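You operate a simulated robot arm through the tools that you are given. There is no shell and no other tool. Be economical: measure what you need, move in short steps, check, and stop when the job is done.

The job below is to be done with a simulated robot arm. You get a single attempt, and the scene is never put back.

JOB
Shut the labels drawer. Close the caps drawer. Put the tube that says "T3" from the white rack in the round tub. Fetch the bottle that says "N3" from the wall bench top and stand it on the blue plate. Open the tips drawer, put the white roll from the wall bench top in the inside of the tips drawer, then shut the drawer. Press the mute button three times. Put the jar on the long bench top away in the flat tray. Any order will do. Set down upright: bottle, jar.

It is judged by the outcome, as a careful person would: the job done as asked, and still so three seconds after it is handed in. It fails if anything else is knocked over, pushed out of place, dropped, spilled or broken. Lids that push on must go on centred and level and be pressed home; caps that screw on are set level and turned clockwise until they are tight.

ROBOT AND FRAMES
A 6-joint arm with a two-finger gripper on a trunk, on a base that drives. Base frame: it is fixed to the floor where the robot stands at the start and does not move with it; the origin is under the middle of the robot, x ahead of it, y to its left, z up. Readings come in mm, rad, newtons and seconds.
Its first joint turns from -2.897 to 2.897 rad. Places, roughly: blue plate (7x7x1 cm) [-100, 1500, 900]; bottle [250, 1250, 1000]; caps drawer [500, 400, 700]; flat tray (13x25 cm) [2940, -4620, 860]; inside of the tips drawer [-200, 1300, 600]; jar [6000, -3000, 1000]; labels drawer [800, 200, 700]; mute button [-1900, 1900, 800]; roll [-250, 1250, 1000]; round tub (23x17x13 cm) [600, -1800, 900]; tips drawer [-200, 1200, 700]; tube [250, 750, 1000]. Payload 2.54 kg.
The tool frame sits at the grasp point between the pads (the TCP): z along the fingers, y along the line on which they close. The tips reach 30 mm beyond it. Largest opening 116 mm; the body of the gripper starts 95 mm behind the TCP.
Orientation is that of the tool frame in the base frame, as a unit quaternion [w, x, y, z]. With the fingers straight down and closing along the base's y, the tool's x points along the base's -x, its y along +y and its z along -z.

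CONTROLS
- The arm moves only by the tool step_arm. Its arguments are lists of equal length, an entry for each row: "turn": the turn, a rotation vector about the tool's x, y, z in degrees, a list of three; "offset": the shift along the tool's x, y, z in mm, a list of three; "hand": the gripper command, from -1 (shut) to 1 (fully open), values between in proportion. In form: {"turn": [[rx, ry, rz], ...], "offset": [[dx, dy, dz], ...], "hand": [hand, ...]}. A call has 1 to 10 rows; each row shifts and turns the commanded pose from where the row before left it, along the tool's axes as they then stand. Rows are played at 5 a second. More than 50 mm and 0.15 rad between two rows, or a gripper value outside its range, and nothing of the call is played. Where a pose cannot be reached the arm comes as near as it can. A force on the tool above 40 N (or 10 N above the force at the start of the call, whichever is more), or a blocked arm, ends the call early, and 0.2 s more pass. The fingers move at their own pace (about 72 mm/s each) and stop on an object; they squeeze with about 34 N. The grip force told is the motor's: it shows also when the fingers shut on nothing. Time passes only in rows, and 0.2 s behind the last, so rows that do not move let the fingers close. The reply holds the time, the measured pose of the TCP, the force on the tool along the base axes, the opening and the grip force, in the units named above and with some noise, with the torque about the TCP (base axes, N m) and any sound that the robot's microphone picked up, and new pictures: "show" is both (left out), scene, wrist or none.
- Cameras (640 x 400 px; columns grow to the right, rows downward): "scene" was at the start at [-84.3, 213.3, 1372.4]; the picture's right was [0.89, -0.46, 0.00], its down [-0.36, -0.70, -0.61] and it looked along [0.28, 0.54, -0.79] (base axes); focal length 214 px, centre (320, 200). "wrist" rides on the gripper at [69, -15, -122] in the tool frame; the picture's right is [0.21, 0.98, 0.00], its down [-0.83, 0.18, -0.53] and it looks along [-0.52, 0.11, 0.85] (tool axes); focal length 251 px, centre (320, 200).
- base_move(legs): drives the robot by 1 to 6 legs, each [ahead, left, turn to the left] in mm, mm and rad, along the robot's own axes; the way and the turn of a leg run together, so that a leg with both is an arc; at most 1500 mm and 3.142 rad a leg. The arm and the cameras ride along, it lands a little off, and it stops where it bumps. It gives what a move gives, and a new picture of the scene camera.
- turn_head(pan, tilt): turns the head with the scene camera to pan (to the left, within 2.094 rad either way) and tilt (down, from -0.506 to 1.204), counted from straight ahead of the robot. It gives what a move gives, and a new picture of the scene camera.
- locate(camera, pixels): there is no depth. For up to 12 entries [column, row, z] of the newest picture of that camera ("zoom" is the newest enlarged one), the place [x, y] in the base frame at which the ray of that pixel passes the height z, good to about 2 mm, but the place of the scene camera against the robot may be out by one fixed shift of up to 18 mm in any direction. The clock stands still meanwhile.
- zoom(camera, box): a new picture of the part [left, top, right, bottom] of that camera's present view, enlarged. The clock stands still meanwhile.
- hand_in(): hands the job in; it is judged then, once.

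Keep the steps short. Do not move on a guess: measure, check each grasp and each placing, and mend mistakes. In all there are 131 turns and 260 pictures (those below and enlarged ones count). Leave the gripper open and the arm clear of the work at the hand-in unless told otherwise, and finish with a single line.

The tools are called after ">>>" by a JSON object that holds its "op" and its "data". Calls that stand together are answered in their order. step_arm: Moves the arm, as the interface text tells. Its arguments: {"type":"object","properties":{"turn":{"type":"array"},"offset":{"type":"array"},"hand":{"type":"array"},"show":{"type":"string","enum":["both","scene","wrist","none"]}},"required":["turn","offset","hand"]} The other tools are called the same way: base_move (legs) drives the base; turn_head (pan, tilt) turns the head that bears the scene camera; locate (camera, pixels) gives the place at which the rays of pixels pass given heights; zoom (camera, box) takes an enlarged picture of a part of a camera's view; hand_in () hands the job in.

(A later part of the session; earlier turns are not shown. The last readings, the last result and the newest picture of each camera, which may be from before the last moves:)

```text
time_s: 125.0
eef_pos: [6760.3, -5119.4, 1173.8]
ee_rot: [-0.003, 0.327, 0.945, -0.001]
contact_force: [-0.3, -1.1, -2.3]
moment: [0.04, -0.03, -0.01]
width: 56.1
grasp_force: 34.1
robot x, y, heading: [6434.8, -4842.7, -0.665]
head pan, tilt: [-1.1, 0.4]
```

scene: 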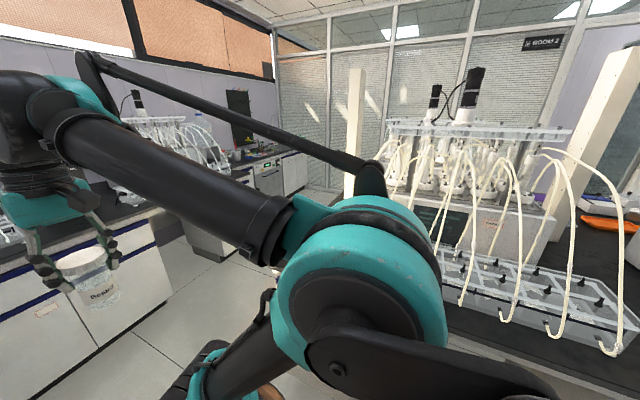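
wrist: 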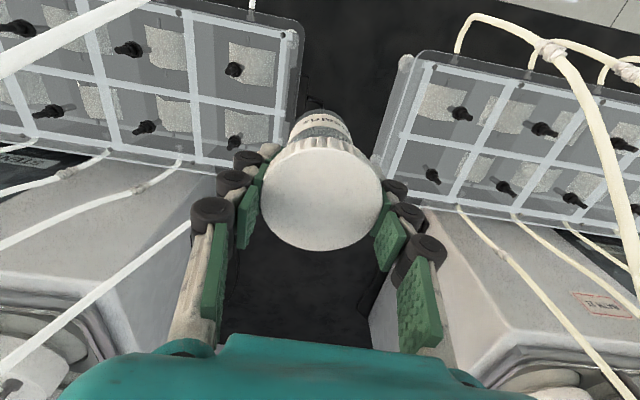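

>>> {"op": "base_move", "data": {"legs": [[960, 50, 0], [0, 0, -1.57], [1400, 0, 0]]}}

>>> {"op": "turn_head", "data": {"pan": -0.5, "tilt": 0.4}}

```text
time_s: 140.5
eef_pos: [6061.7, -6825.1, 1172.9]
ee_rot: [-0.003, 0.901, 0.434, 0.002]
contact_force: [0.8, 0.5, -0.9]
moment: [-0.01, 0.03, 0.0]
width: 56.1
grasp_force: 33.9
robot x, y, heading: [6337.4, -6498.0, -2.239]
head pan, tilt: [-1.1, 0.4]
```

scene: 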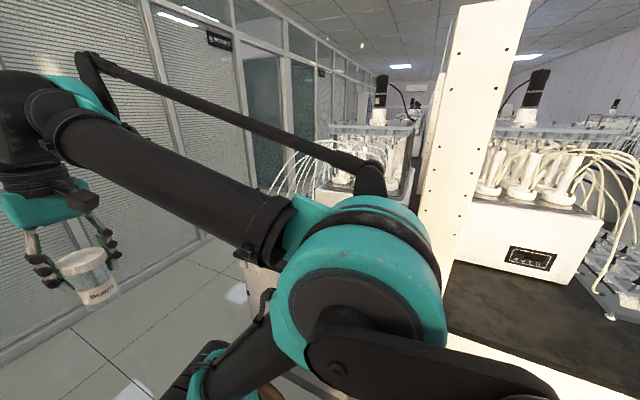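

```text
time_s: 141.5
eef_pos: [6061.5, -6824.3, 1173.7]
ee_rot: [-0.003, 0.901, 0.434, 0.001]
contact_force: [-0.3, 0.2, -1.3]
moment: [0.02, 0.01, -0.01]
width: 56.0
grasp_force: 34.1
robot x, y, heading: [6339.2, -6498.1, -2.241]
head pan, tilt: [-0.499, 0.4]
```

scene: 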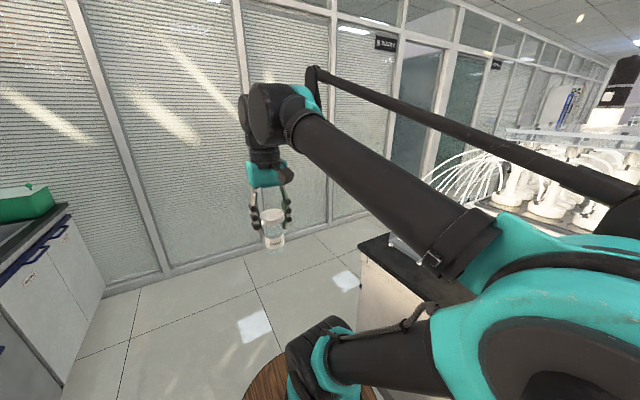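

>>> {"op": "locate", "data": {"camera": "scene", "pixels": [[165, 275, 0], [330, 224, 0], [361, 246, 860], [420, 308, 860], [390, 231, 860]]}}

```text
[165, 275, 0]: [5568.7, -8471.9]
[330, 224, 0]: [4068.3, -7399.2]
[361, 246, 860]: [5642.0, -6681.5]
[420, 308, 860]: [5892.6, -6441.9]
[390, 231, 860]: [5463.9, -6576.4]
```

Wide aisle beyond (wall ~2050 ahead). Go round and drive back along the far side.

>>> {"op": "base_move", "data": {"legs": [[1150, 0, 0], [0, 0, -1.56], [1500, 0, 0], [1300, 0, 0]]}}

>>> {"op": "turn_head", "data": {"pan": -0.4, "tilt": 0.4}}

```text
time_s: 164.2
eef_pos: [3073.7, -5433.1, 1174.4]
ee_rot: [0.0, 0.947, -0.323, 0.003]
contact_force: [0.2, 0.1, -1.5]
moment: [0.01, -0.01, -0.05]
width: 55.9
grasp_force: 33.8
robot x, y, heading: [3405.5, -5702.0, 2.491]
head pan, tilt: [-0.499, 0.4]
```

scene: 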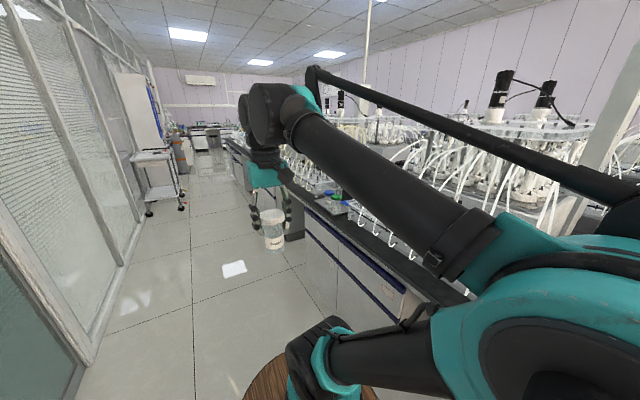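

```text
time_s: 164.9
eef_pos: [3073.9, -5432.2, 1173.2]
ee_rot: [-0.001, 0.947, -0.323, 0.003]
contact_force: [0.8, 0.6, -0.9]
moment: [0.02, 0.0, -0.03]
width: 56.0
grasp_force: 34.1
robot x, y, heading: [3403.0, -5703.3, 2.488]
head pan, tilt: [-0.4, 0.4]
```

scene: 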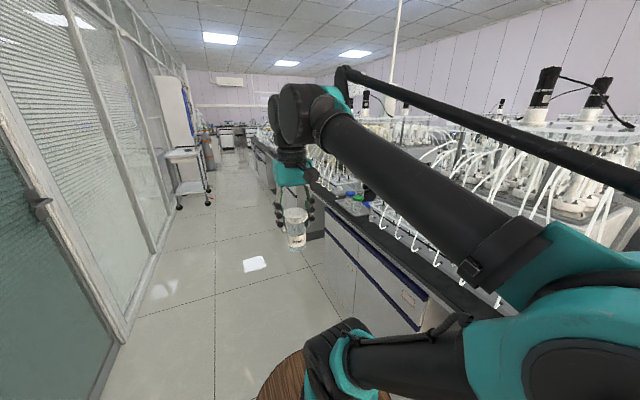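

>>> {"op": "zoom", "data": {"camera": "scene", "box": [280, 150, 440, 270]}}

>>> {"op": "locate", "data": {"camera": "scene", "pixels": [[330, 212, 860], [420, 275, 860], [355, 212, 860]]}}

```text
3.33 times, centred on (360, 210) of scene
```

zoom: 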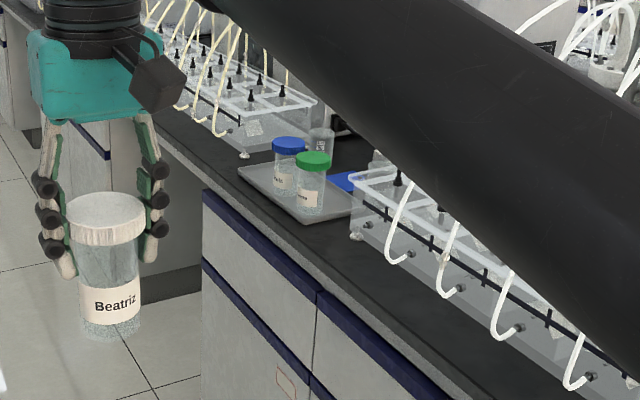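

```text
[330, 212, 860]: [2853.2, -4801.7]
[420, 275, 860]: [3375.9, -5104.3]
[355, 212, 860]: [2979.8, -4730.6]
```

The flat grey tray has two jars on it already (blue and green lids). Drive beside it and turn to face it.

>>> {"op": "base_move", "data": {"legs": [[1000, 180, 0], [0, 0, -1.56]]}}

>>> {"op": "turn_head", "data": {"pan": 0.0, "tilt": 0.6}}

>>> {"op": "zoom", "data": {"camera": "scene", "box": [260, 120, 460, 260]}}

```text
time_s: 173.9
eef_pos: [2739.7, -4893.5, 1173.8]
ee_rot: [-0.001, -0.465, 0.885, -0.003]
contact_force: [-1.1, 0.3, -1.2]
moment: [0.0, 0.04, 0.0]
width: 55.7
grasp_force: 33.9
robot x, y, heading: [2487.3, -5237.5, 0.972]
head pan, tilt: [-0.4, 0.4]
```

scene: 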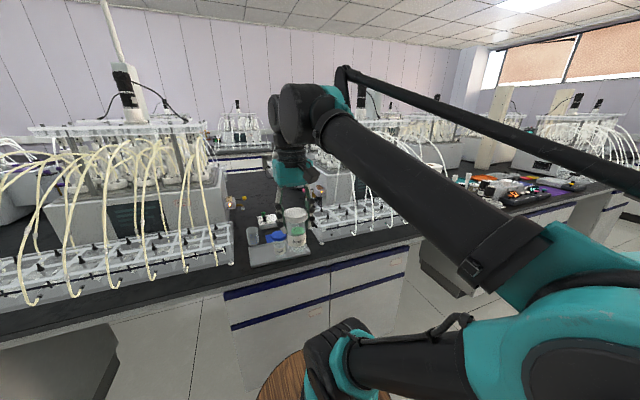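

```text
time_s: 174.8
eef_pos: [2740.7, -4893.7, 1173.8]
ee_rot: [-0.002, -0.466, 0.885, -0.003]
contact_force: [0.0, 0.3, -1.0]
moment: [0.01, -0.01, 0.01]
width: 55.7
grasp_force: 34.0
robot x, y, heading: [2490.7, -5237.5, 0.969]
head pan, tilt: [0.0, 0.6]
```

scene: 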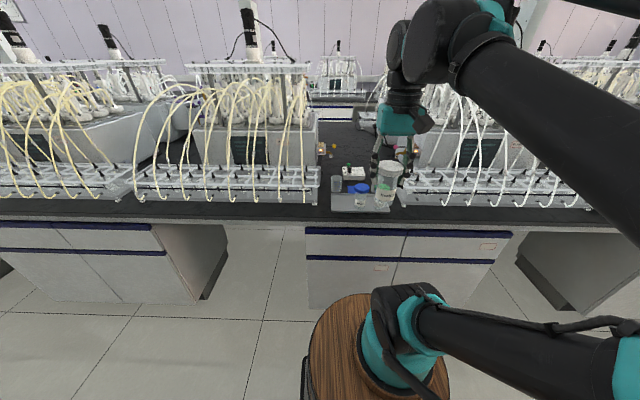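

```text
2.86 times, centred on (360, 190) of scene
```

zoom: 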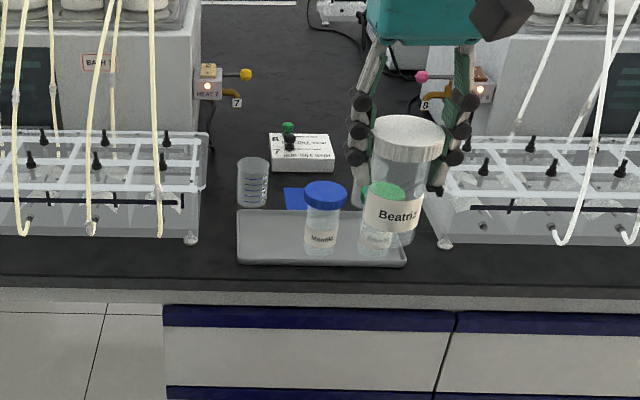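

>>> {"op": "locate", "data": {"camera": "scene", "pixels": [[331.3, 212, 870], [389.7, 212.7, 870], [332, 194.5, 875], [361, 208, 860], [336.5, 192, 860], [355, 187, 945], [185, 220, 860]]}}

>>> {"op": "step_arm", "data": {"turn": [[0, 0, -7.5], [0, 0, -7.5], [0, 0, -7.5], [0, 0, -7.5], [0, 0, -7.5], [0, 0, -7.5]], "offset": [[0, 0, 0], [0, 0, 0], [0, 0, 0], [0, 0, 0], [0, 0, 0], [0, 0, 0]], "hand": [-1, -1, -1, -1, -1, -1], "show": "none"}}

>>> {"op": "step_arm", "data": {"turn": [[0, 0, -7.5], [0, 0, -7.5], [0, 0, -7.5], [0, 0, -7.5], [0, 0, -7.5], [0, 0, -7.5]], "offset": [[0, 0, 0], [0, 0, 0], [0, 0, 0], [0, 0, 0], [0, 0, 0], [0, 0, 0]], "hand": [-1, -1, -1, -1, -1, -1]}}

```text
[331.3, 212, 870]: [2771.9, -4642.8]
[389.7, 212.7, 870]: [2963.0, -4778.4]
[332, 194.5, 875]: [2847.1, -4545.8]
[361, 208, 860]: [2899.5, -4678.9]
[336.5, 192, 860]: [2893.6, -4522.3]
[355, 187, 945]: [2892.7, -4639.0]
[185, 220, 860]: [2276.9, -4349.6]
```

```text
time_s: 176.2
eef_pos: [2740.9, -4893.5, 1174.0]
ee_rot: [0.002, 0.769, -0.639, 0.001]
contact_force: [-0.1, -0.2, -2.4]
moment: [0.02, 0.03, 0.0]
width: 55.7
grasp_force: 33.9
robot x, y, heading: [2487.3, -5234.9, 0.975]
head pan, tilt: [0.0, 0.6]
```

```text
time_s: 177.6
eef_pos: [2740.7, -4894.2, 1173.3]
ee_rot: [0.003, 0.955, -0.296, 0.001]
contact_force: [0.0, 0.3, -1.4]
moment: [-0.02, -0.01, 0.01]
width: 55.6
grasp_force: 34.6
robot x, y, heading: [2488.3, -5240.5, 0.972]
head pan, tilt: [0.0, 0.6]
```

scene: 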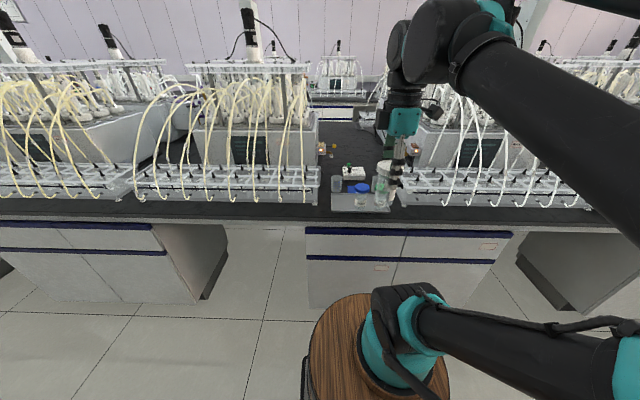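
wrist: 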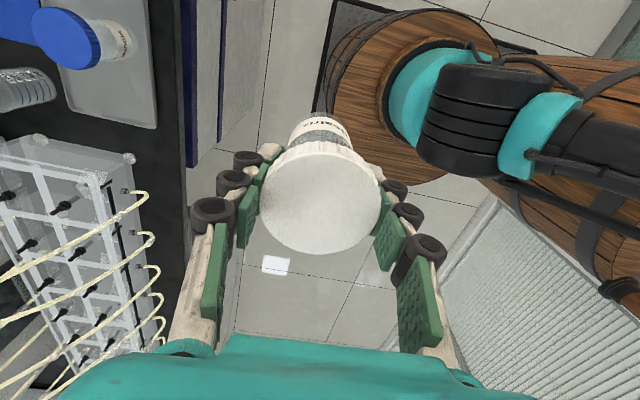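

>>> {"op": "locate", "data": {"camera": "wrist", "pixels": [[157, 128, 870], [68, 107, 870], [148, 0, 870], [65, 38, 945], [103, 52, 945], [130, 38, 865]]}}

```text
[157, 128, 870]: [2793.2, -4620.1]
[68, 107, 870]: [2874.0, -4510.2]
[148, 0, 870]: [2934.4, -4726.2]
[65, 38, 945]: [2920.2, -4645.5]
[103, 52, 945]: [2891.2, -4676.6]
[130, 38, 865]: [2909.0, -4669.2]
```

Place target ≈ (2859,-4601), left part of the tray. Move over it at height and partly descend.

>>> {"op": "step_arm", "data": {"turn": [[0, 0, 0], [0, 0, 0], [0, 0, 0], [0, 0, 0], [0, 0, 0], [0, 0, 0], [0, 0, 0], [0, 0, 0], [0, 0, 0], [0, 0, 0]], "offset": [[-9.7, -44, 10], [-9.7, -44, 10], [-9.7, -44, 10], [-9.7, -44, 10], [-9.7, -44, 10], [-9.7, -44, 10], [-9.8, -44, 10], [0, 0, 40], [0, 0, 40], [0, 0, 35]], "hand": [-1, -1, -1, -1, -1, -1, -1, -1, -1, -1]}}

>>> {"op": "zoom", "data": {"camera": "scene", "box": [260, 120, 460, 260]}}

```text
time_s: 179.8
eef_pos: [2857.8, -4601.7, 987.4]
ee_rot: [0.003, 0.955, -0.296, 0.001]
contact_force: [0.0, -0.1, -0.7]
moment: [0.0, -0.02, -0.01]
width: 55.7
grasp_force: 34.3
robot x, y, heading: [2489.5, -5236.6, 0.972]
head pan, tilt: [0.0, 0.6]
```

scene: 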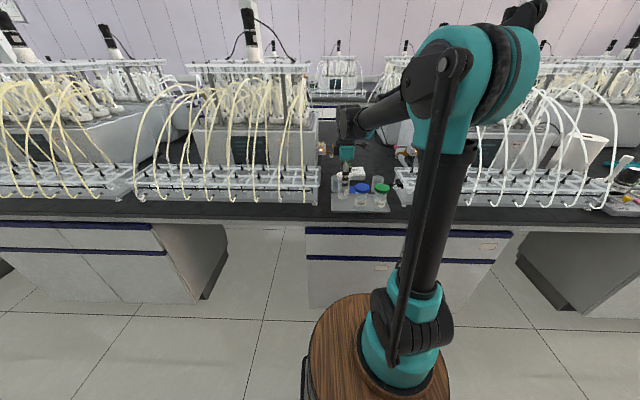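
wrist: 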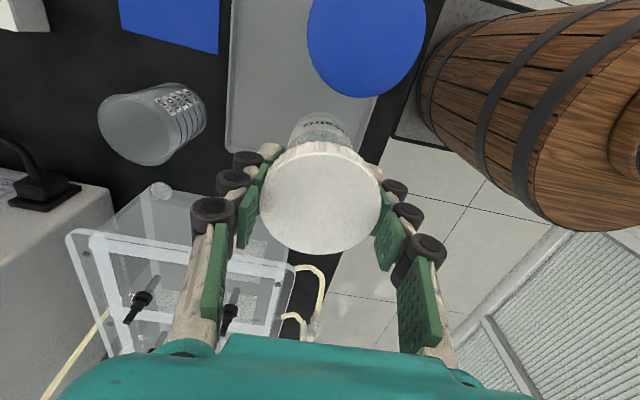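

```text
2.86 times, centred on (360, 190) of scene
```

zoom: 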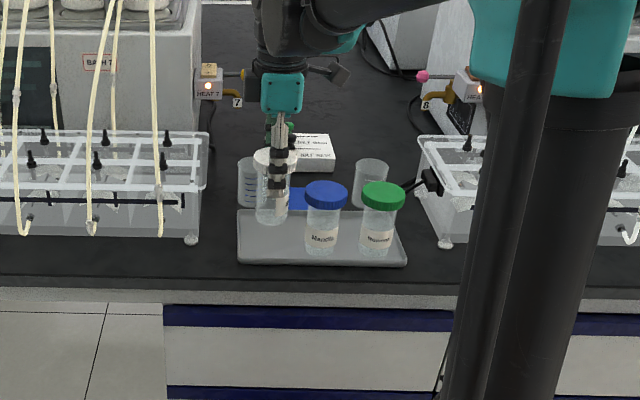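

>>> {"op": "locate", "data": {"camera": "wrist", "pixels": [[228, 120, 868], [378, 100, 868], [200, 110, 945], [365, 40, 945], [160, 95, 860]]}}

>>> {"op": "step_arm", "data": {"turn": [[0, 0, 0], [0, 0, 0], [0, 0, 0], [0, 0, 0], [0, 0, 0], [0, 0, 0], [0, 0, 0]], "offset": [[0, 0, 20], [0, 0, 12], [0, 0, 5], [0, 0, 4], [0, 0, 4], [0, 0, 4], [0, 0, 0]], "hand": [-1, -1, -1, -1, -1, -1, -1]}}

```text
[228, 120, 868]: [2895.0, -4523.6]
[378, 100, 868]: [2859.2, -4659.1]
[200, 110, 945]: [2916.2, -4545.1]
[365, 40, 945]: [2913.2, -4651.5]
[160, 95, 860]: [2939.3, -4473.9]
```

```text
time_s: 181.4
eef_pos: [2858.3, -4602.8, 938.1]
ee_rot: [0.002, 0.955, -0.296, 0.001]
contact_force: [-0.3, 0.9, -0.8]
moment: [0.03, -0.01, 0.02]
width: 55.8
grasp_force: 34.1
robot x, y, heading: [2485.7, -5238.8, 0.97]
head pan, tilt: [0.0, 0.6]
```

scene: 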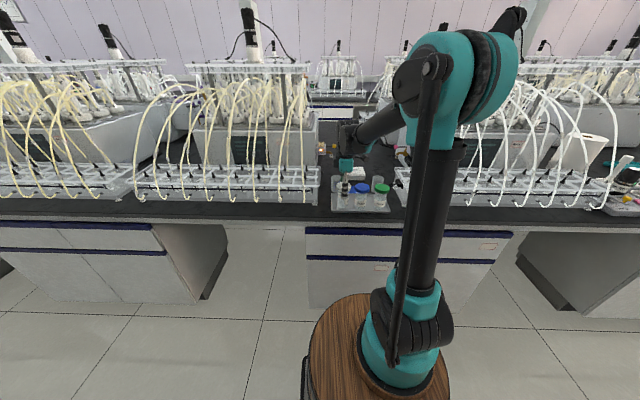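
wrist: 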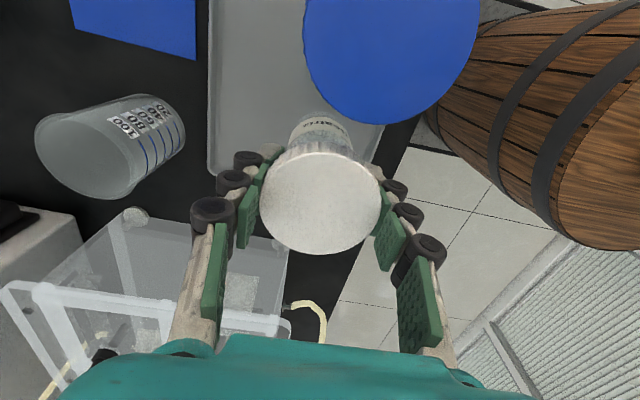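

Not touching yet; continue in 3 mm steps.

>>> {"op": "step_arm", "data": {"turn": [[0, 0, 0], [0, 0, 0], [0, 0, 0], [0, 0, 0], [0, 0, 0]], "offset": [[0, 0, 3], [0, 0, 2], [0, 0, 2], [0, 0, 2], [0, 0, 0]], "hand": [-1, -1, -1, -1, -1], "show": "none"}}

>>> {"op": "zoom", "data": {"camera": "scene", "box": [310, 155, 410, 225]}}

```text
time_s: 182.6
eef_pos: [2859.2, -4602.8, 930.0]
ee_rot: [0.002, 0.955, -0.296, 0.002]
contact_force: [-0.4, 1.5, 35.0]
moment: [-0.12, 0.09, -0.01]
width: 55.8
grasp_force: 33.7
robot x, y, heading: [2485.0, -5240.1, 0.973]
head pan, tilt: [0.0, 0.6]
```

```text
5.71 times, centred on (360, 190) of scene
```

zoom: 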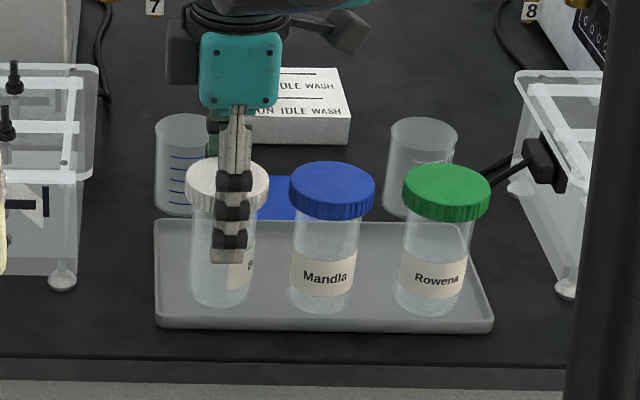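

Firm contact at 930. Ease up 1.5 mm, open, and rise.

>>> {"op": "step_arm", "data": {"turn": [[0, 0, 0], [0, 0, 0], [0, 0, 0], [0, 0, 0], [0, 0, 0], [0, 0, 0], [0, 0, 0], [0, 0, 0], [0, 0, 0]], "offset": [[0, 0, -1.5], [0, 0, 0], [0, 0, 0], [0, 0, -15], [0, 0, -25], [0, 0, -40], [0, 0, -45], [0, 0, -45], [0, 0, -40]], "hand": [-1, 0.3, 0.3, 0.3, 0.3, 0.3, 0.3, 0.3, 0.3]}}

>>> {"op": "zoom", "data": {"camera": "scene", "box": [310, 155, 410, 225]}}

```text
time_s: 184.6
eef_pos: [2859.1, -4600.9, 1139.7]
ee_rot: [0.003, 0.955, -0.296, 0.001]
contact_force: [0.0, -0.2, -0.4]
moment: [-0.05, 0.04, 0.03]
width: 75.4
grasp_force: 0.1
robot x, y, heading: [2492.9, -5237.0, 0.974]
head pan, tilt: [0.0, 0.6]
```

scene: 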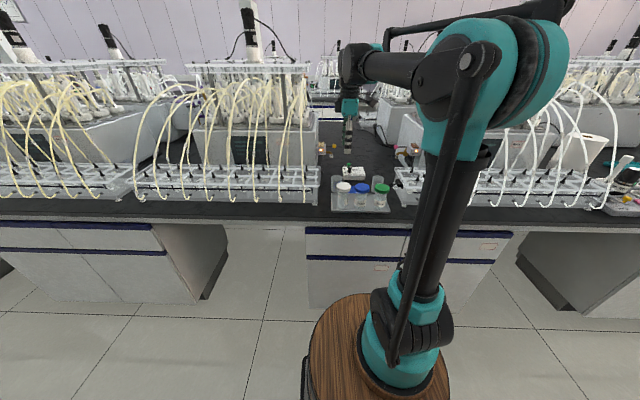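
wrist: 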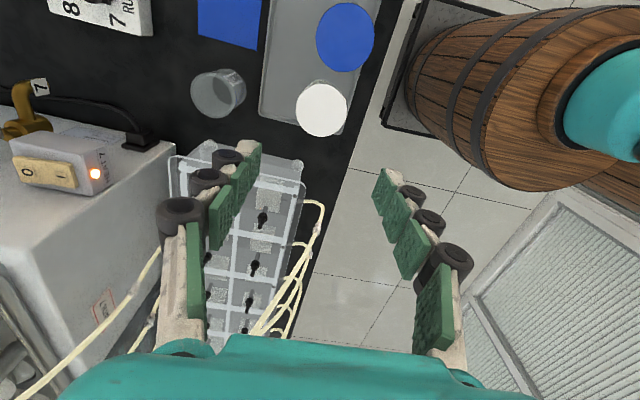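

```text
5.71 times, centred on (360, 190) of scene
```

zoom: 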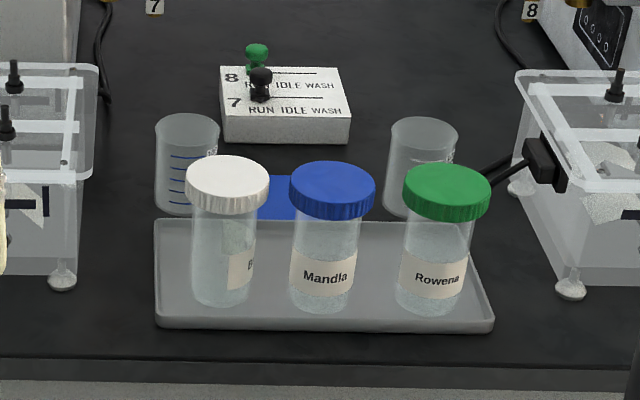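

Jar stands upright on the tray. Retract the arm and head back along the far aisle towards the near end.

>>> {"op": "step_arm", "data": {"turn": [[0, 0, 0], [0, 0, 0], [0, 0, 0], [0, 0, 0], [0, 0, 0], [0, 0, 0], [0, 0, 0]], "offset": [[0, 44, -4], [0, 44, -4], [0, 44, -4], [0, 44, -4], [0, 44, -4], [0, 44, -4], [0, 44, -4]], "hand": [0.3, 0.3, 0, 0, 0, 0, 0], "show": "none"}}

>>> {"op": "base_move", "data": {"legs": [[0, 0, 1.52], [1400, 0, 0], [1400, 0, 0]]}}

>>> {"op": "turn_head", "data": {"pan": 0.0, "tilt": 0.35}}

```text
time_s: 186.2
eef_pos: [2683.0, -4855.6, 1171.1]
ee_rot: [0.003, 0.955, -0.297, 0.001]
contact_force: [0.4, -0.2, -0.1]
moment: [-0.03, 0.0, 0.01]
width: 58.1
grasp_force: 0.2
robot x, y, heading: [2488.1, -5236.1, 0.973]
head pan, tilt: [0.0, 0.6]
```

```text
time_s: 202.7
eef_pos: [-74.1, -3386.5, 1170.5]
ee_rot: [0.002, 0.89, 0.456, 0.003]
contact_force: [-0.8, 0.7, 0.7]
moment: [0.0, -0.01, 0.01]
width: 58.1
grasp_force: 0.1
robot x, y, heading: [305.6, -3589.1, 2.527]
head pan, tilt: [0.0, 0.6]
stopped in leg 3: the robot was blocked; the commanded pose is now the measured one
```

scene: 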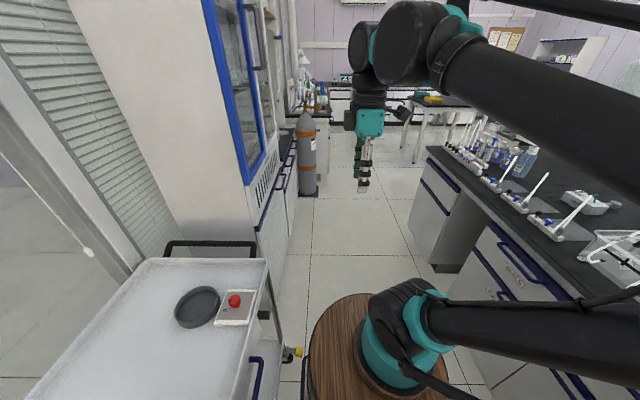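

```text
time_s: 203.5
eef_pos: [-74.4, -3385.7, 1171.8]
ee_rot: [0.002, 0.889, 0.457, 0.003]
contact_force: [0.0, -0.1, -0.4]
moment: [0.02, 0.0, -0.01]
width: 57.9
grasp_force: 0.0
robot x, y, heading: [304.8, -3588.4, 2.521]
head pan, tilt: [0.0, 0.351]
```

scene: 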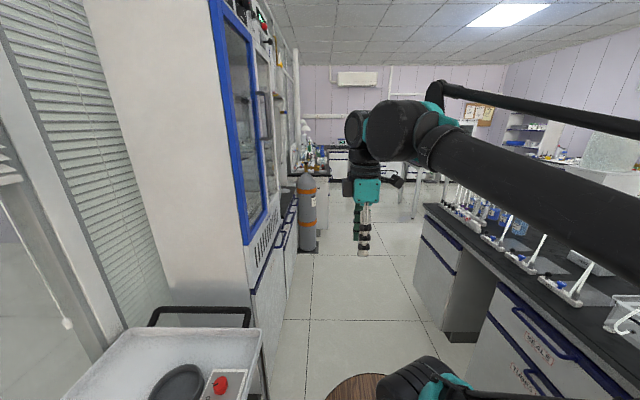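

The base touched the trolley on the left. Measure the gap.

>>> {"op": "locate", "data": {"camera": "scene", "pixels": [[263, 332, 850], [150, 320, 850], [250, 292, 860], [293, 196, 860], [425, 207, 860], [570, 330, 860], [484, 262, 860], [300, 320, 0], [445, 340, 0]]}}

>>> {"op": "turn_head", "data": {"pan": 0.5, "tilt": 1.0}}

```text
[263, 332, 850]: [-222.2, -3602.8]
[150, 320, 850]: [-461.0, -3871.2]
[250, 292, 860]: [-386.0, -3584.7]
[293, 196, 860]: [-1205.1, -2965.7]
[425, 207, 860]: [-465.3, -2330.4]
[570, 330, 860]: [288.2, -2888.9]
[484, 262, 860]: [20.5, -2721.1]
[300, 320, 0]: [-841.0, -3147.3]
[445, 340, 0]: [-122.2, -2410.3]
```

```text
time_s: 204.5
eef_pos: [-74.1, -3385.9, 1171.4]
ee_rot: [0.001, 0.89, 0.457, 0.003]
contact_force: [0.2, 0.3, 0.2]
moment: [0.0, 0.0, -0.01]
width: 58.2
grasp_force: 0.2
robot x, y, heading: [304.8, -3587.4, 2.519]
head pan, tilt: [0.499, 1.0]
```

scene: 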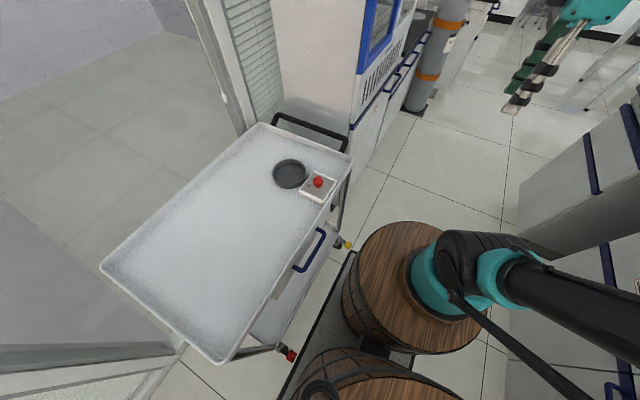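

Slide right 120 mm away from the trolley and go on carefully.

>>> {"op": "base_move", "data": {"legs": [[0, -120, 0], [0, 0, -0.02], [1400, 0, 0]]}}

>>> {"op": "turn_head", "data": {"pan": -0.3, "tilt": 0.4}}

```text
time_s: 212.7
eef_pos: [-1117.8, -2441.0, 1171.7]
ee_rot: [0.002, 0.896, 0.444, 0.003]
contact_force: [-1.0, 0.0, 0.5]
moment: [-0.01, -0.04, 0.03]
width: 57.9
grasp_force: 0.0
robot x, y, heading: [-745.3, -2653.1, 2.49]
head pan, tilt: [0.499, 1.0]
```

scene: 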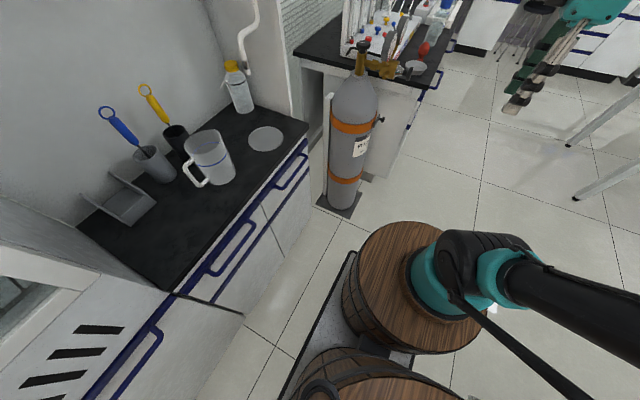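

```text
time_s: 213.8
eef_pos: [-1119.2, -2440.4, 1171.9]
ee_rot: [0.001, 0.896, 0.444, 0.003]
contact_force: [1.1, 0.7, 0.7]
moment: [-0.03, -0.01, 0.01]
width: 58.2
grasp_force: 0.0
robot x, y, heading: [-750.9, -2652.8, 2.497]
head pan, tilt: [-0.3, 0.4]
```

scene: 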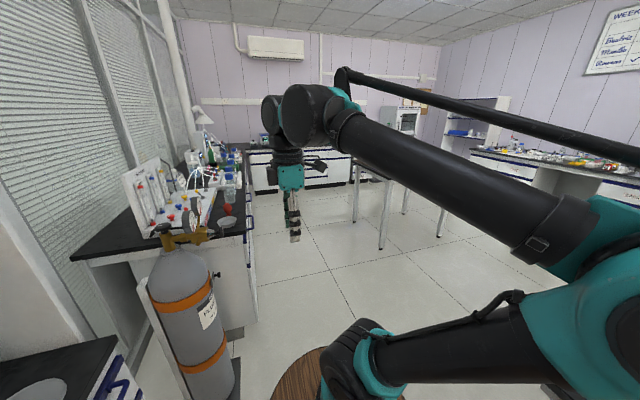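

>>> {"op": "locate", "data": {"camera": "scene", "pixels": [[382, 248, 0], [354, 221, 0], [440, 236, 0], [405, 213, 0], [382, 180, 860], [475, 153, 900], [245, 300, 0]]}}

>>> {"op": "turn_head", "data": {"pan": -1.0, "tilt": 0.35}}

```text
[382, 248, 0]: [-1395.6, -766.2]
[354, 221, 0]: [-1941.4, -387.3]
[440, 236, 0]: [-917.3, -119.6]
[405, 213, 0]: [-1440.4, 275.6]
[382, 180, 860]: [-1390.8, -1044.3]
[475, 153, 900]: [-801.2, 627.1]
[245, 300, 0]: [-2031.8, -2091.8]
```

```text
time_s: 214.9
eef_pos: [-1118.4, -2441.0, 1171.3]
ee_rot: [0.001, 0.896, 0.444, 0.002]
contact_force: [-0.2, 0.0, -0.3]
moment: [0.04, 0.0, 0.03]
width: 57.9
grasp_force: 0.1
robot x, y, heading: [-747.6, -2650.3, 2.494]
head pan, tilt: [-1.0, 0.351]
```

scene: 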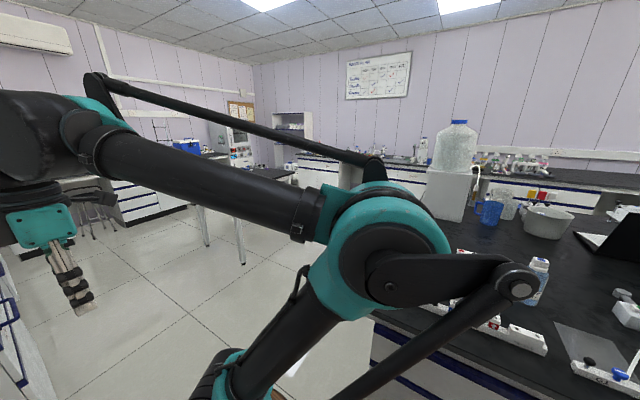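

The table is to the left (x −1940…−900, y −770…280); the lane between it and the island is free. Drive through it to the wall bench.

>>> {"op": "base_move", "data": {"legs": [[850, 0, 0], [0, 0, -1.565], [1300, 0, 0], [1200, 0, 0]]}}

>>> {"op": "turn_head", "data": {"pan": 0.6, "tilt": 0.4}}

```text
time_s: 218.6
eef_pos: [-1630.2, -2071.0, 1171.4]
ee_rot: [0.0, 0.88, 0.475, 0.002]
contact_force: [0.0, 0.2, -0.4]
moment: [-0.04, -0.02, -0.01]
width: 57.8
grasp_force: 0.1
robot x, y, heading: [-1246.8, -2255.6, 2.569]
head pan, tilt: [-1.0, 0.351]
stopped in leg 1: the robot was blocked; the commanded pose is now the measured one
```

scene: 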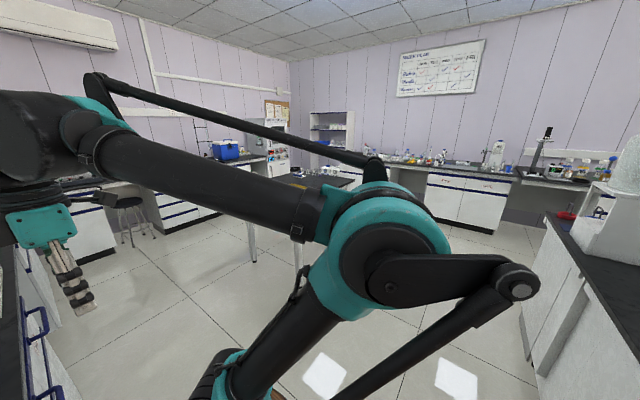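

```text
time_s: 220.2
eef_pos: [-1631.7, -2070.9, 1171.9]
ee_rot: [0.001, 0.88, 0.476, 0.003]
contact_force: [0.3, -0.4, -0.3]
moment: [-0.03, 0.0, -0.02]
width: 57.8
grasp_force: 0.1
robot x, y, heading: [-1248.1, -2255.0, 2.565]
head pan, tilt: [0.6, 0.4]
```

scene: 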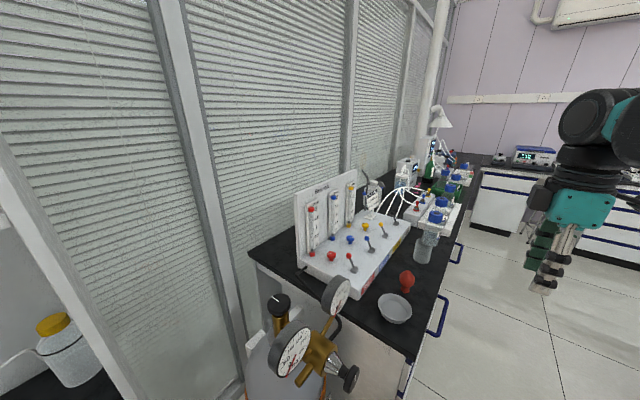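

The base touched near the gas cylinder; it still stands. Strafe right away from it, then turn.

>>> {"op": "base_move", "data": {"legs": [[0, -450, 0], [200, 0, 0], [0, 0, -1.63]]}}

>>> {"op": "turn_head", "data": {"pan": 0.0, "tilt": 0.5}}

```text
time_s: 228.0
eef_pos: [-976.5, -1389.3, 1171.6]
ee_rot: [0.003, 0.955, -0.298, 0.001]
contact_force: [0.6, -0.8, -0.1]
moment: [0.0, -0.01, -0.02]
width: 57.9
grasp_force: 0.1
robot x, y, heading: [-1173.8, -1767.4, 0.974]
head pan, tilt: [0.6, 0.4]
```

scene: 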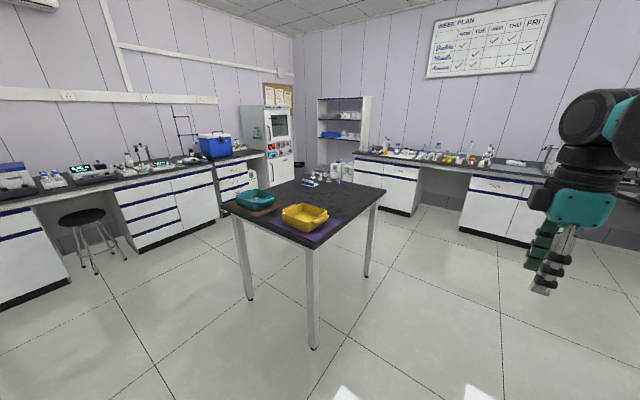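

```text
time_s: 229.0
eef_pos: [-977.3, -1388.7, 1171.3]
ee_rot: [0.003, 0.955, -0.297, 0.001]
contact_force: [-0.2, -0.1, -0.8]
moment: [-0.04, 0.04, 0.0]
width: 57.9
grasp_force: 0.0
robot x, y, heading: [-1168.2, -1771.8, 0.971]
head pan, tilt: [0.0, 0.499]
```

scene: 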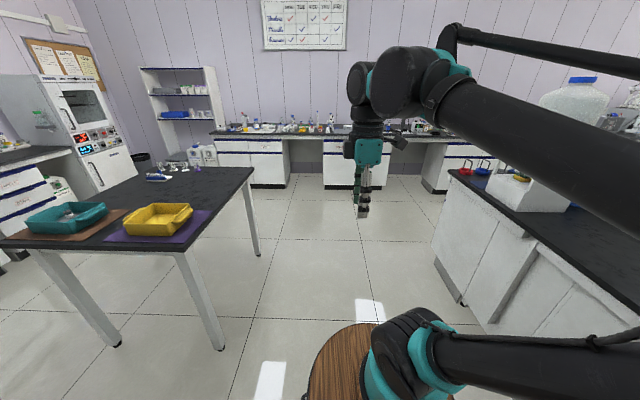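

Clear lane. Go ahead, then turn left towards the oven with the button panel.

>>> {"op": "base_move", "data": {"legs": [[1050, 0, -0.03], [1050, 0, 0], [0, 0, 1.56], [900, 0, 0]]}}

>>> {"op": "turn_head", "data": {"pan": -0.1, "tilt": 0.45}}

>>> {"op": "zoom", "data": {"camera": "scene", "box": [160, 60, 480, 260]}}

```text
time_s: 247.6
eef_pos: [-1022.4, 698.8, 1171.9]
ee_rot: [0.002, 0.898, 0.439, 0.003]
contact_force: [-0.3, 0.4, -0.3]
moment: [0.0, 0.01, 0.04]
width: 57.8
grasp_force: 0.1
robot x, y, heading: [-657.6, 481.0, 2.484]
head pan, tilt: [0.0, 0.499]
```

scene: 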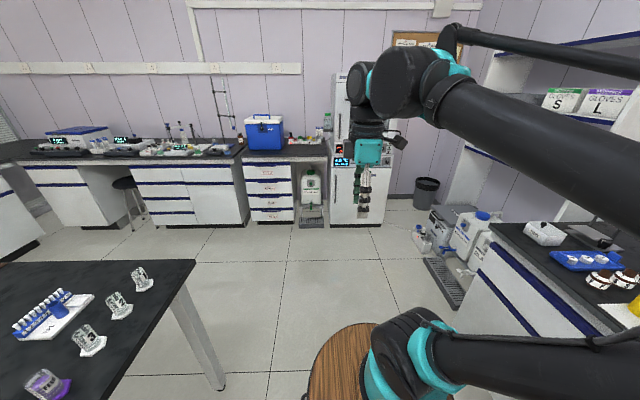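

```text
time_s: 248.3
eef_pos: [-1022.0, 699.3, 1171.4]
ee_rot: [0.002, 0.898, 0.44, 0.003]
contact_force: [0.1, 0.7, -0.1]
moment: [-0.01, 0.0, 0.05]
width: 57.9
grasp_force: 0.0
robot x, y, heading: [-654.3, 481.9, 2.487]
head pan, tilt: [-0.099, 0.45]
```

scene: 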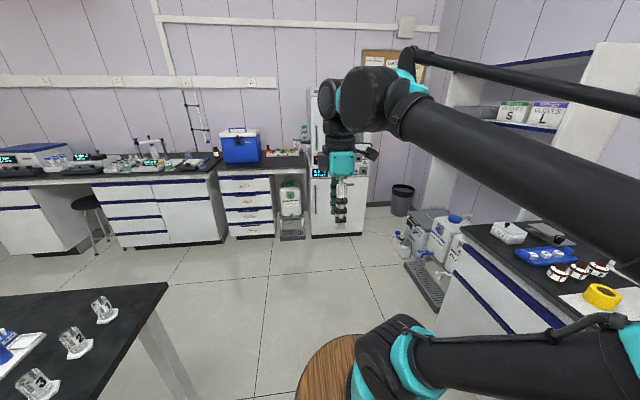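

```text
2.00 times, centred on (320, 160) of scene
```

zoom: 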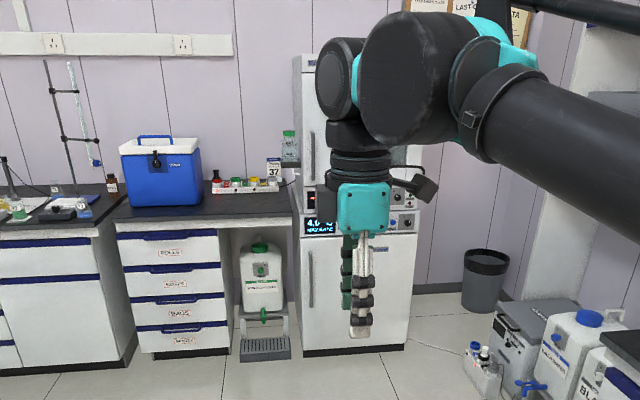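

>>> {"op": "locate", "data": {"camera": "scene", "pixels": [[394, 250, 0], [403, 272, 0], [432, 312, 0], [310, 236, 0], [362, 234, 0], [275, 236, 0], [168, 290, 860]]}}

>>> {"op": "base_move", "data": {"legs": [[950, 0, 0]]}}

>>> {"op": "turn_head", "data": {"pan": -0.4, "tilt": 0.5}}

```text
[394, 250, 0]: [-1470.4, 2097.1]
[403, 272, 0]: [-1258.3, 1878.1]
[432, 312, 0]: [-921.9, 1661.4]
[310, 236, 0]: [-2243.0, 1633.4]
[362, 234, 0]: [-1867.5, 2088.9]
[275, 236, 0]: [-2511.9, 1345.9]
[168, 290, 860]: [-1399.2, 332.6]
```

```text
time_s: 253.3
eef_pos: [-1791.8, 1295.9, 1171.1]
ee_rot: [0.002, 0.899, 0.438, 0.002]
contact_force: [0.6, -0.6, -0.1]
moment: [-0.02, 0.0, 0.02]
width: 57.9
grasp_force: 0.0
robot x, y, heading: [-1425.4, 1076.7, 2.482]
head pan, tilt: [-0.099, 0.45]
```

scene: 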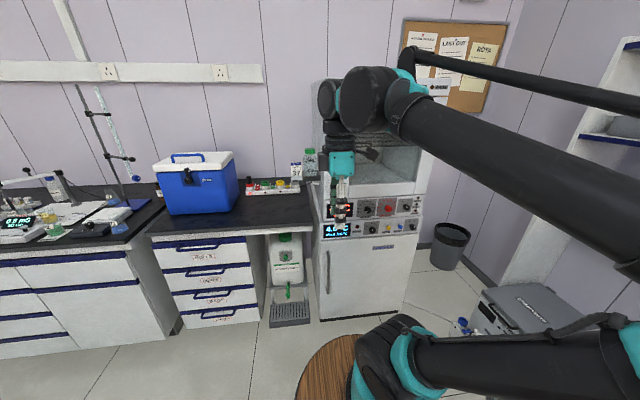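

```text
time_s: 254.1
eef_pos: [-1791.0, 1294.6, 1172.5]
ee_rot: [0.002, 0.899, 0.438, 0.003]
contact_force: [0.7, -0.5, 0.0]
moment: [0.01, 0.0, 0.03]
width: 58.0
grasp_force: 0.1
robot x, y, heading: [-1422.0, 1076.0, 2.478]
head pan, tilt: [-0.4, 0.499]
```

scene: 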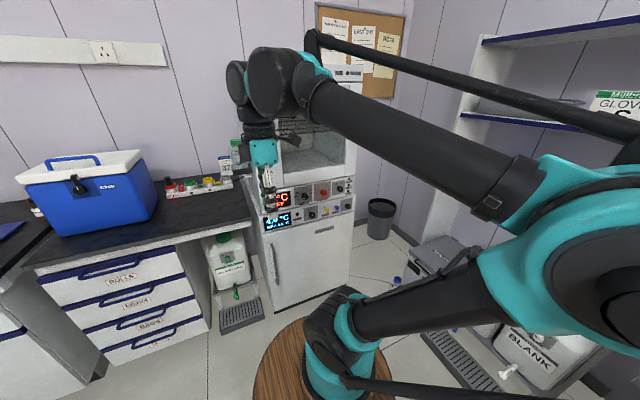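

>>> {"op": "zoom", "data": {"camera": "scene", "box": [250, 165, 370, 240]}}

>>> {"op": "locate", "data": {"camera": "scene", "pixels": [[262, 232, 790], [354, 200, 790], [324, 187, 830], [308, 211, 800], [324, 208, 800], [340, 205, 800], [275, 312, 0], [350, 275, 0]]}}

```text
5.33 times, centred on (310, 202) of scene
```

zoom: 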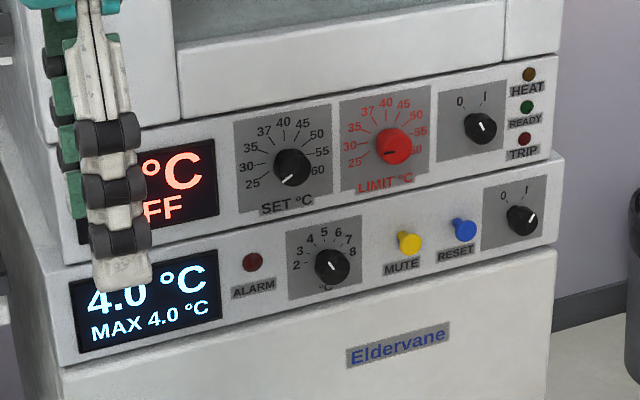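

```text
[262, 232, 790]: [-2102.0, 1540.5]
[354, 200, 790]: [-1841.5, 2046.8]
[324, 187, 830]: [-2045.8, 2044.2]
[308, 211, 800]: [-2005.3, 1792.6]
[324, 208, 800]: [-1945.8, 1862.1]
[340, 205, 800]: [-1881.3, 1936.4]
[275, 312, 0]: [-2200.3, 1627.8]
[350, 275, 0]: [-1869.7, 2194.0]
```

MUTE is the yellow button at scene (326,209), about (-1937,1870,800). Come closer, then turn the hand to push horizontally.

>>> {"op": "base_move", "data": {"legs": [[100, -200, 0]]}}

>>> {"op": "step_arm", "data": {"turn": [[0, 0, 8.2], [0, 0, 8.2], [0, 0, 8.2], [0, 0, 8.2], [0, 0, 8.2], [0, 0, 8.2], [0, 0, 8.2], [0, 0, 8.2], [0, 0, 8.2], [0, 0, 8.2]], "offset": [[0, 0, 0], [0, 0, 0], [0, 0, 0], [0, 0, 0], [0, 0, 0], [0, 0, 0], [0, 0, 0], [0, 0, 0], [0, 0, 0], [0, 0, 0]], "hand": [-1, -1, -1, -1, -1, -1, -1, -1, -1, -1], "show": "none"}}

>>> {"op": "step_arm", "data": {"turn": [[0, 0, 0], [0, 0, 0], [0, 0, 0], [0, 0, 0], [0, -8, 0], [0, -8, 0], [0, -8, 0], [0, -8, 0], [0, -8, 0], [0, -8, 0]], "offset": [[-35, 0, 35], [-35, 0, 35], [-35, 0, 35], [-35, 0, 35], [0, 0, 0], [0, 0, 0], [0, 0, 0], [0, 0, 0], [0, 0, 0], [0, 0, 0]], "hand": [-1, -1, -1, -1, -1, -1, -1, -1, -1, -1]}}

```text
time_s: 255.8
eef_pos: [-1749.8, 1512.9, 1171.7]
ee_rot: [0.001, 0.898, 0.439, 0.003]
contact_force: [-1.5, 1.1, -0.5]
moment: [0.03, 0.03, 0.0]
width: 58.0
grasp_force: 0.1
robot x, y, heading: [-1383.2, 1295.1, 2.486]
head pan, tilt: [-0.4, 0.499]
```

scene: 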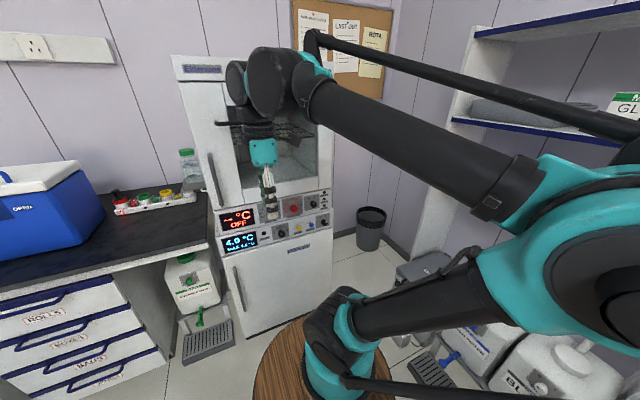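

```text
time_s: 258.0
eef_pos: [-1749.3, 1512.7, 1169.8]
ee_rot: [-0.001, 0.966, -0.26, 0.003]
contact_force: [-0.1, 0.6, -0.5]
moment: [-0.01, 0.0, 0.02]
width: 0.1
grasp_force: 28.4
robot x, y, heading: [-1384.8, 1295.1, 2.485]
head pan, tilt: [-0.4, 0.499]
```

```text
time_s: 260.2
eef_pos: [-1871.4, 1583.0, 1029.5]
ee_rot: [-0.105, 0.883, -0.236, -0.391]
contact_force: [-0.3, -0.6, 0.2]
moment: [0.0, 0.03, -0.02]
width: 0.1
grasp_force: 28.1
robot x, y, heading: [-1384.0, 1293.2, 2.479]
head pan, tilt: [-0.4, 0.499]
```

scene: 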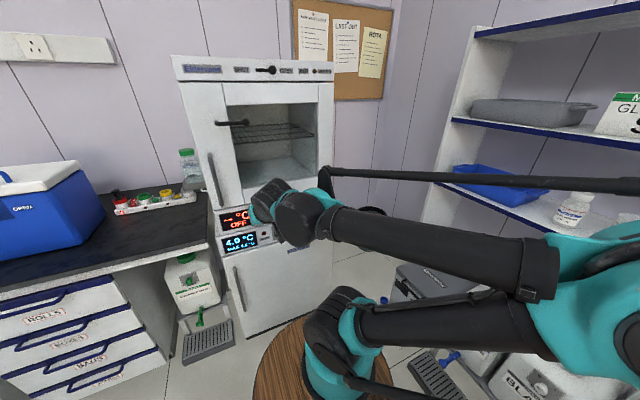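
wrist: 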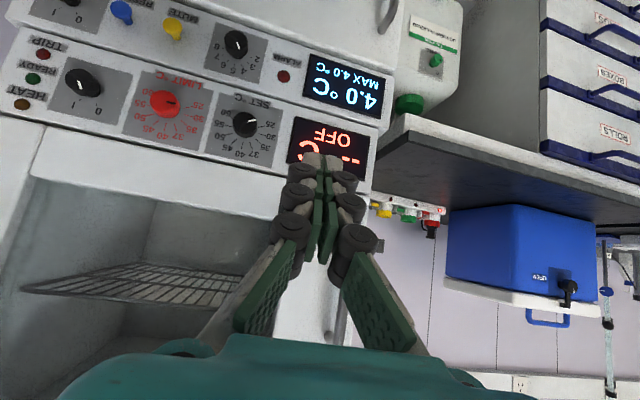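

>>> {"op": "locate", "data": {"camera": "wrist", "pixels": [[284, 76, 800], [174, 28, 800], [122, 12, 800], [174, 28, 780], [174, 28, 820], [284, 76, 780], [284, 76, 820], [163, 99, 870]]}}

```text
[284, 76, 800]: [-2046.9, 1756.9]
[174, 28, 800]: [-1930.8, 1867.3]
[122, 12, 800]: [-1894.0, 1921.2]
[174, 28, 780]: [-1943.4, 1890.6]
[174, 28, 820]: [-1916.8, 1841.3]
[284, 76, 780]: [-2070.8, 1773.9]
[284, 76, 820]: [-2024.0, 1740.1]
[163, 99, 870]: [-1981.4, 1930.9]
```

Mute ≈ (-1932,1868,800), panel faces along d. Align the yaw, tilt to 56°, and go in front of the button.

>>> {"op": "step_arm", "data": {"turn": [[4.98, 0, 4.48], [0, -8, 0], [0, 0, 0], [0, 0, 0], [0, 0, 0], [0, 0, 0], [0, 0, 0], [0, 0, 0], [0, 0, 0], [0, 0, 0]], "offset": [[0, 0, 0], [0, 0, 0], [30.5, -32, 20.6], [30.5, -32, 20.6], [30.5, -32, 20.6], [30.5, -32, 20.6], [30.5, -32, 20.6], [30.5, -32, 20.6], [-27.6, 0, 40.9], [-27.6, 0, 40.9]], "hand": [-1, -1, -1, -1, -1, -1, -1, -1, -1, -1]}}

>>> {"op": "zoom", "data": {"camera": "wrist", "box": [200, 40, 440, 190]}}

```text
time_s: 262.4
eef_pos: [-1831.3, 1794.4, 860.5]
ee_rot: [-0.149, 0.839, -0.278, -0.443]
contact_force: [-0.3, -0.9, -0.6]
moment: [0.04, 0.03, -0.04]
width: 0.0
grasp_force: 29.0
out of reach, approached as far as the arm can: row 7, 8
robot x, y, heading: [-1380.9, 1299.1, 2.48]
head pan, tilt: [-0.4, 0.499]
```

scene: 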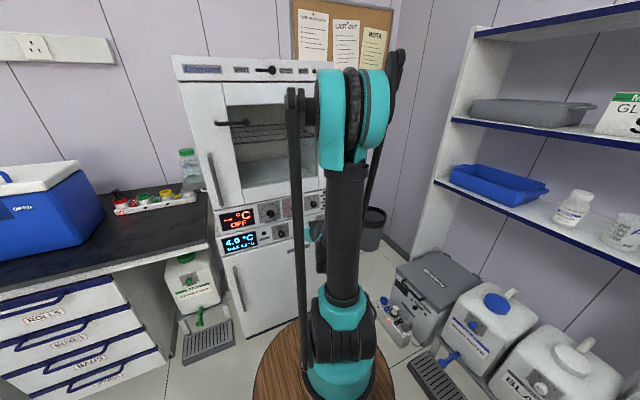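
wrist: 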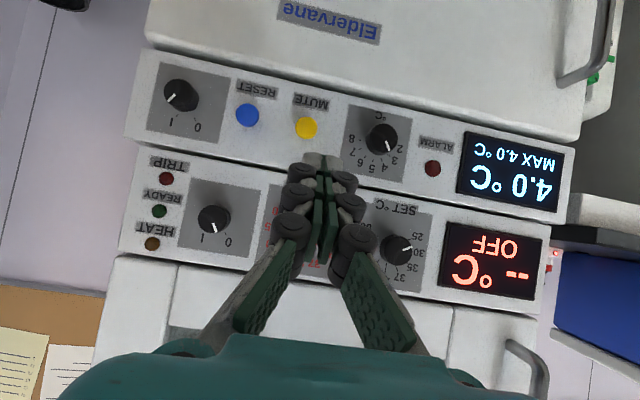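

```text
2.67 times, centred on (320, 115) of wrist
```

zoom: 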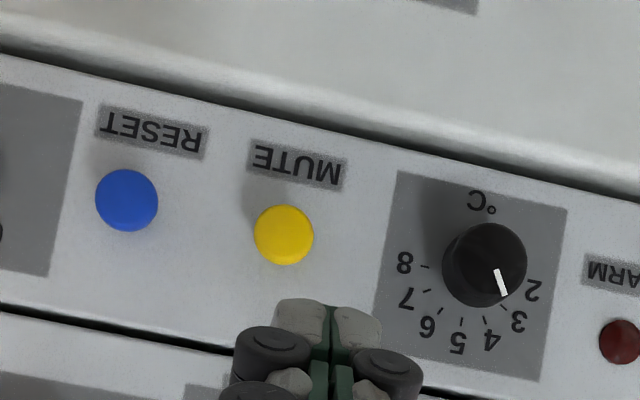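

>>> {"op": "locate", "data": {"camera": "wrist", "pixels": [[306, 128, 800], [306, 128, 790], [306, 128, 810], [325, 157, 840]]}}

```text
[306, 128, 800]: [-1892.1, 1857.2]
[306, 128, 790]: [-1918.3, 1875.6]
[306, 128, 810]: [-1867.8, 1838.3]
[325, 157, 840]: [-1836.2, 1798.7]
```

Button refined: (-1942,1889,782). Lower 70, forward 60, sideways 10.

>>> {"op": "step_arm", "data": {"turn": [[0, 0, 0], [0, 0, 0], [0, 0, 0]], "offset": [[8.1, -3.3, 29.6], [8.1, -3.3, 29.6], [8.1, -3.3, 29.6]], "hand": [-1, -1, -1], "show": "wrist"}}

>>> {"op": "zoom", "data": {"camera": "wrist", "box": [200, 40, 440, 190]}}

>>> {"op": "locate", "data": {"camera": "wrist", "pixels": [[325, 157, 780]]}}

```text
time_s: 263.2
eef_pos: [-1882.8, 1848.0, 837.0]
ee_rot: [-0.148, 0.84, -0.278, -0.442]
contact_force: [0.0, -0.3, -0.4]
moment: [0.03, 0.03, -0.01]
width: 0.1
grasp_force: 28.8
out of reach, approached as far as the arm can: row 1, 2, 3
robot x, y, heading: [-1379.6, 1293.5, 2.481]
head pan, tilt: [-0.4, 0.499]
```

wrist: 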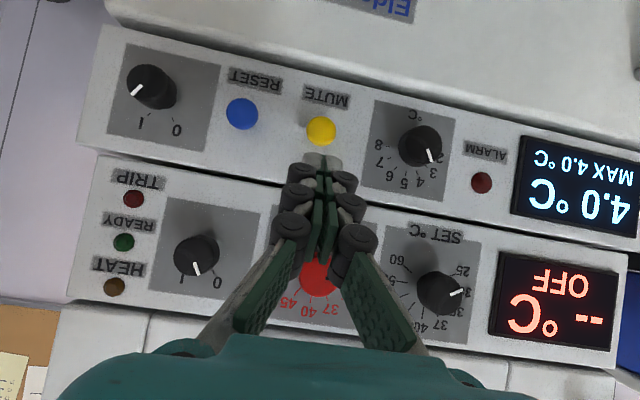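

```text
2.67 times, centred on (320, 115) of wrist
```

zoom: 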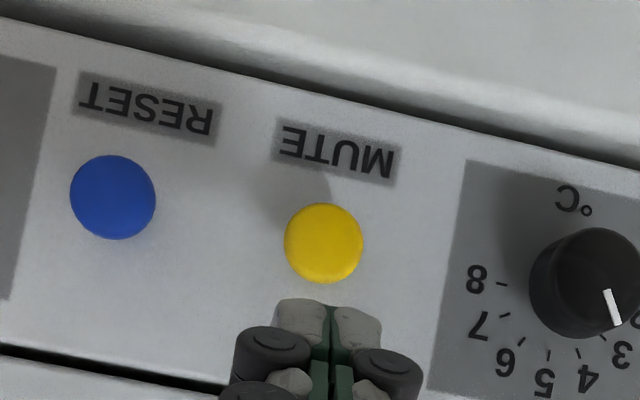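

```text
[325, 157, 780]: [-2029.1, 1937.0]
```

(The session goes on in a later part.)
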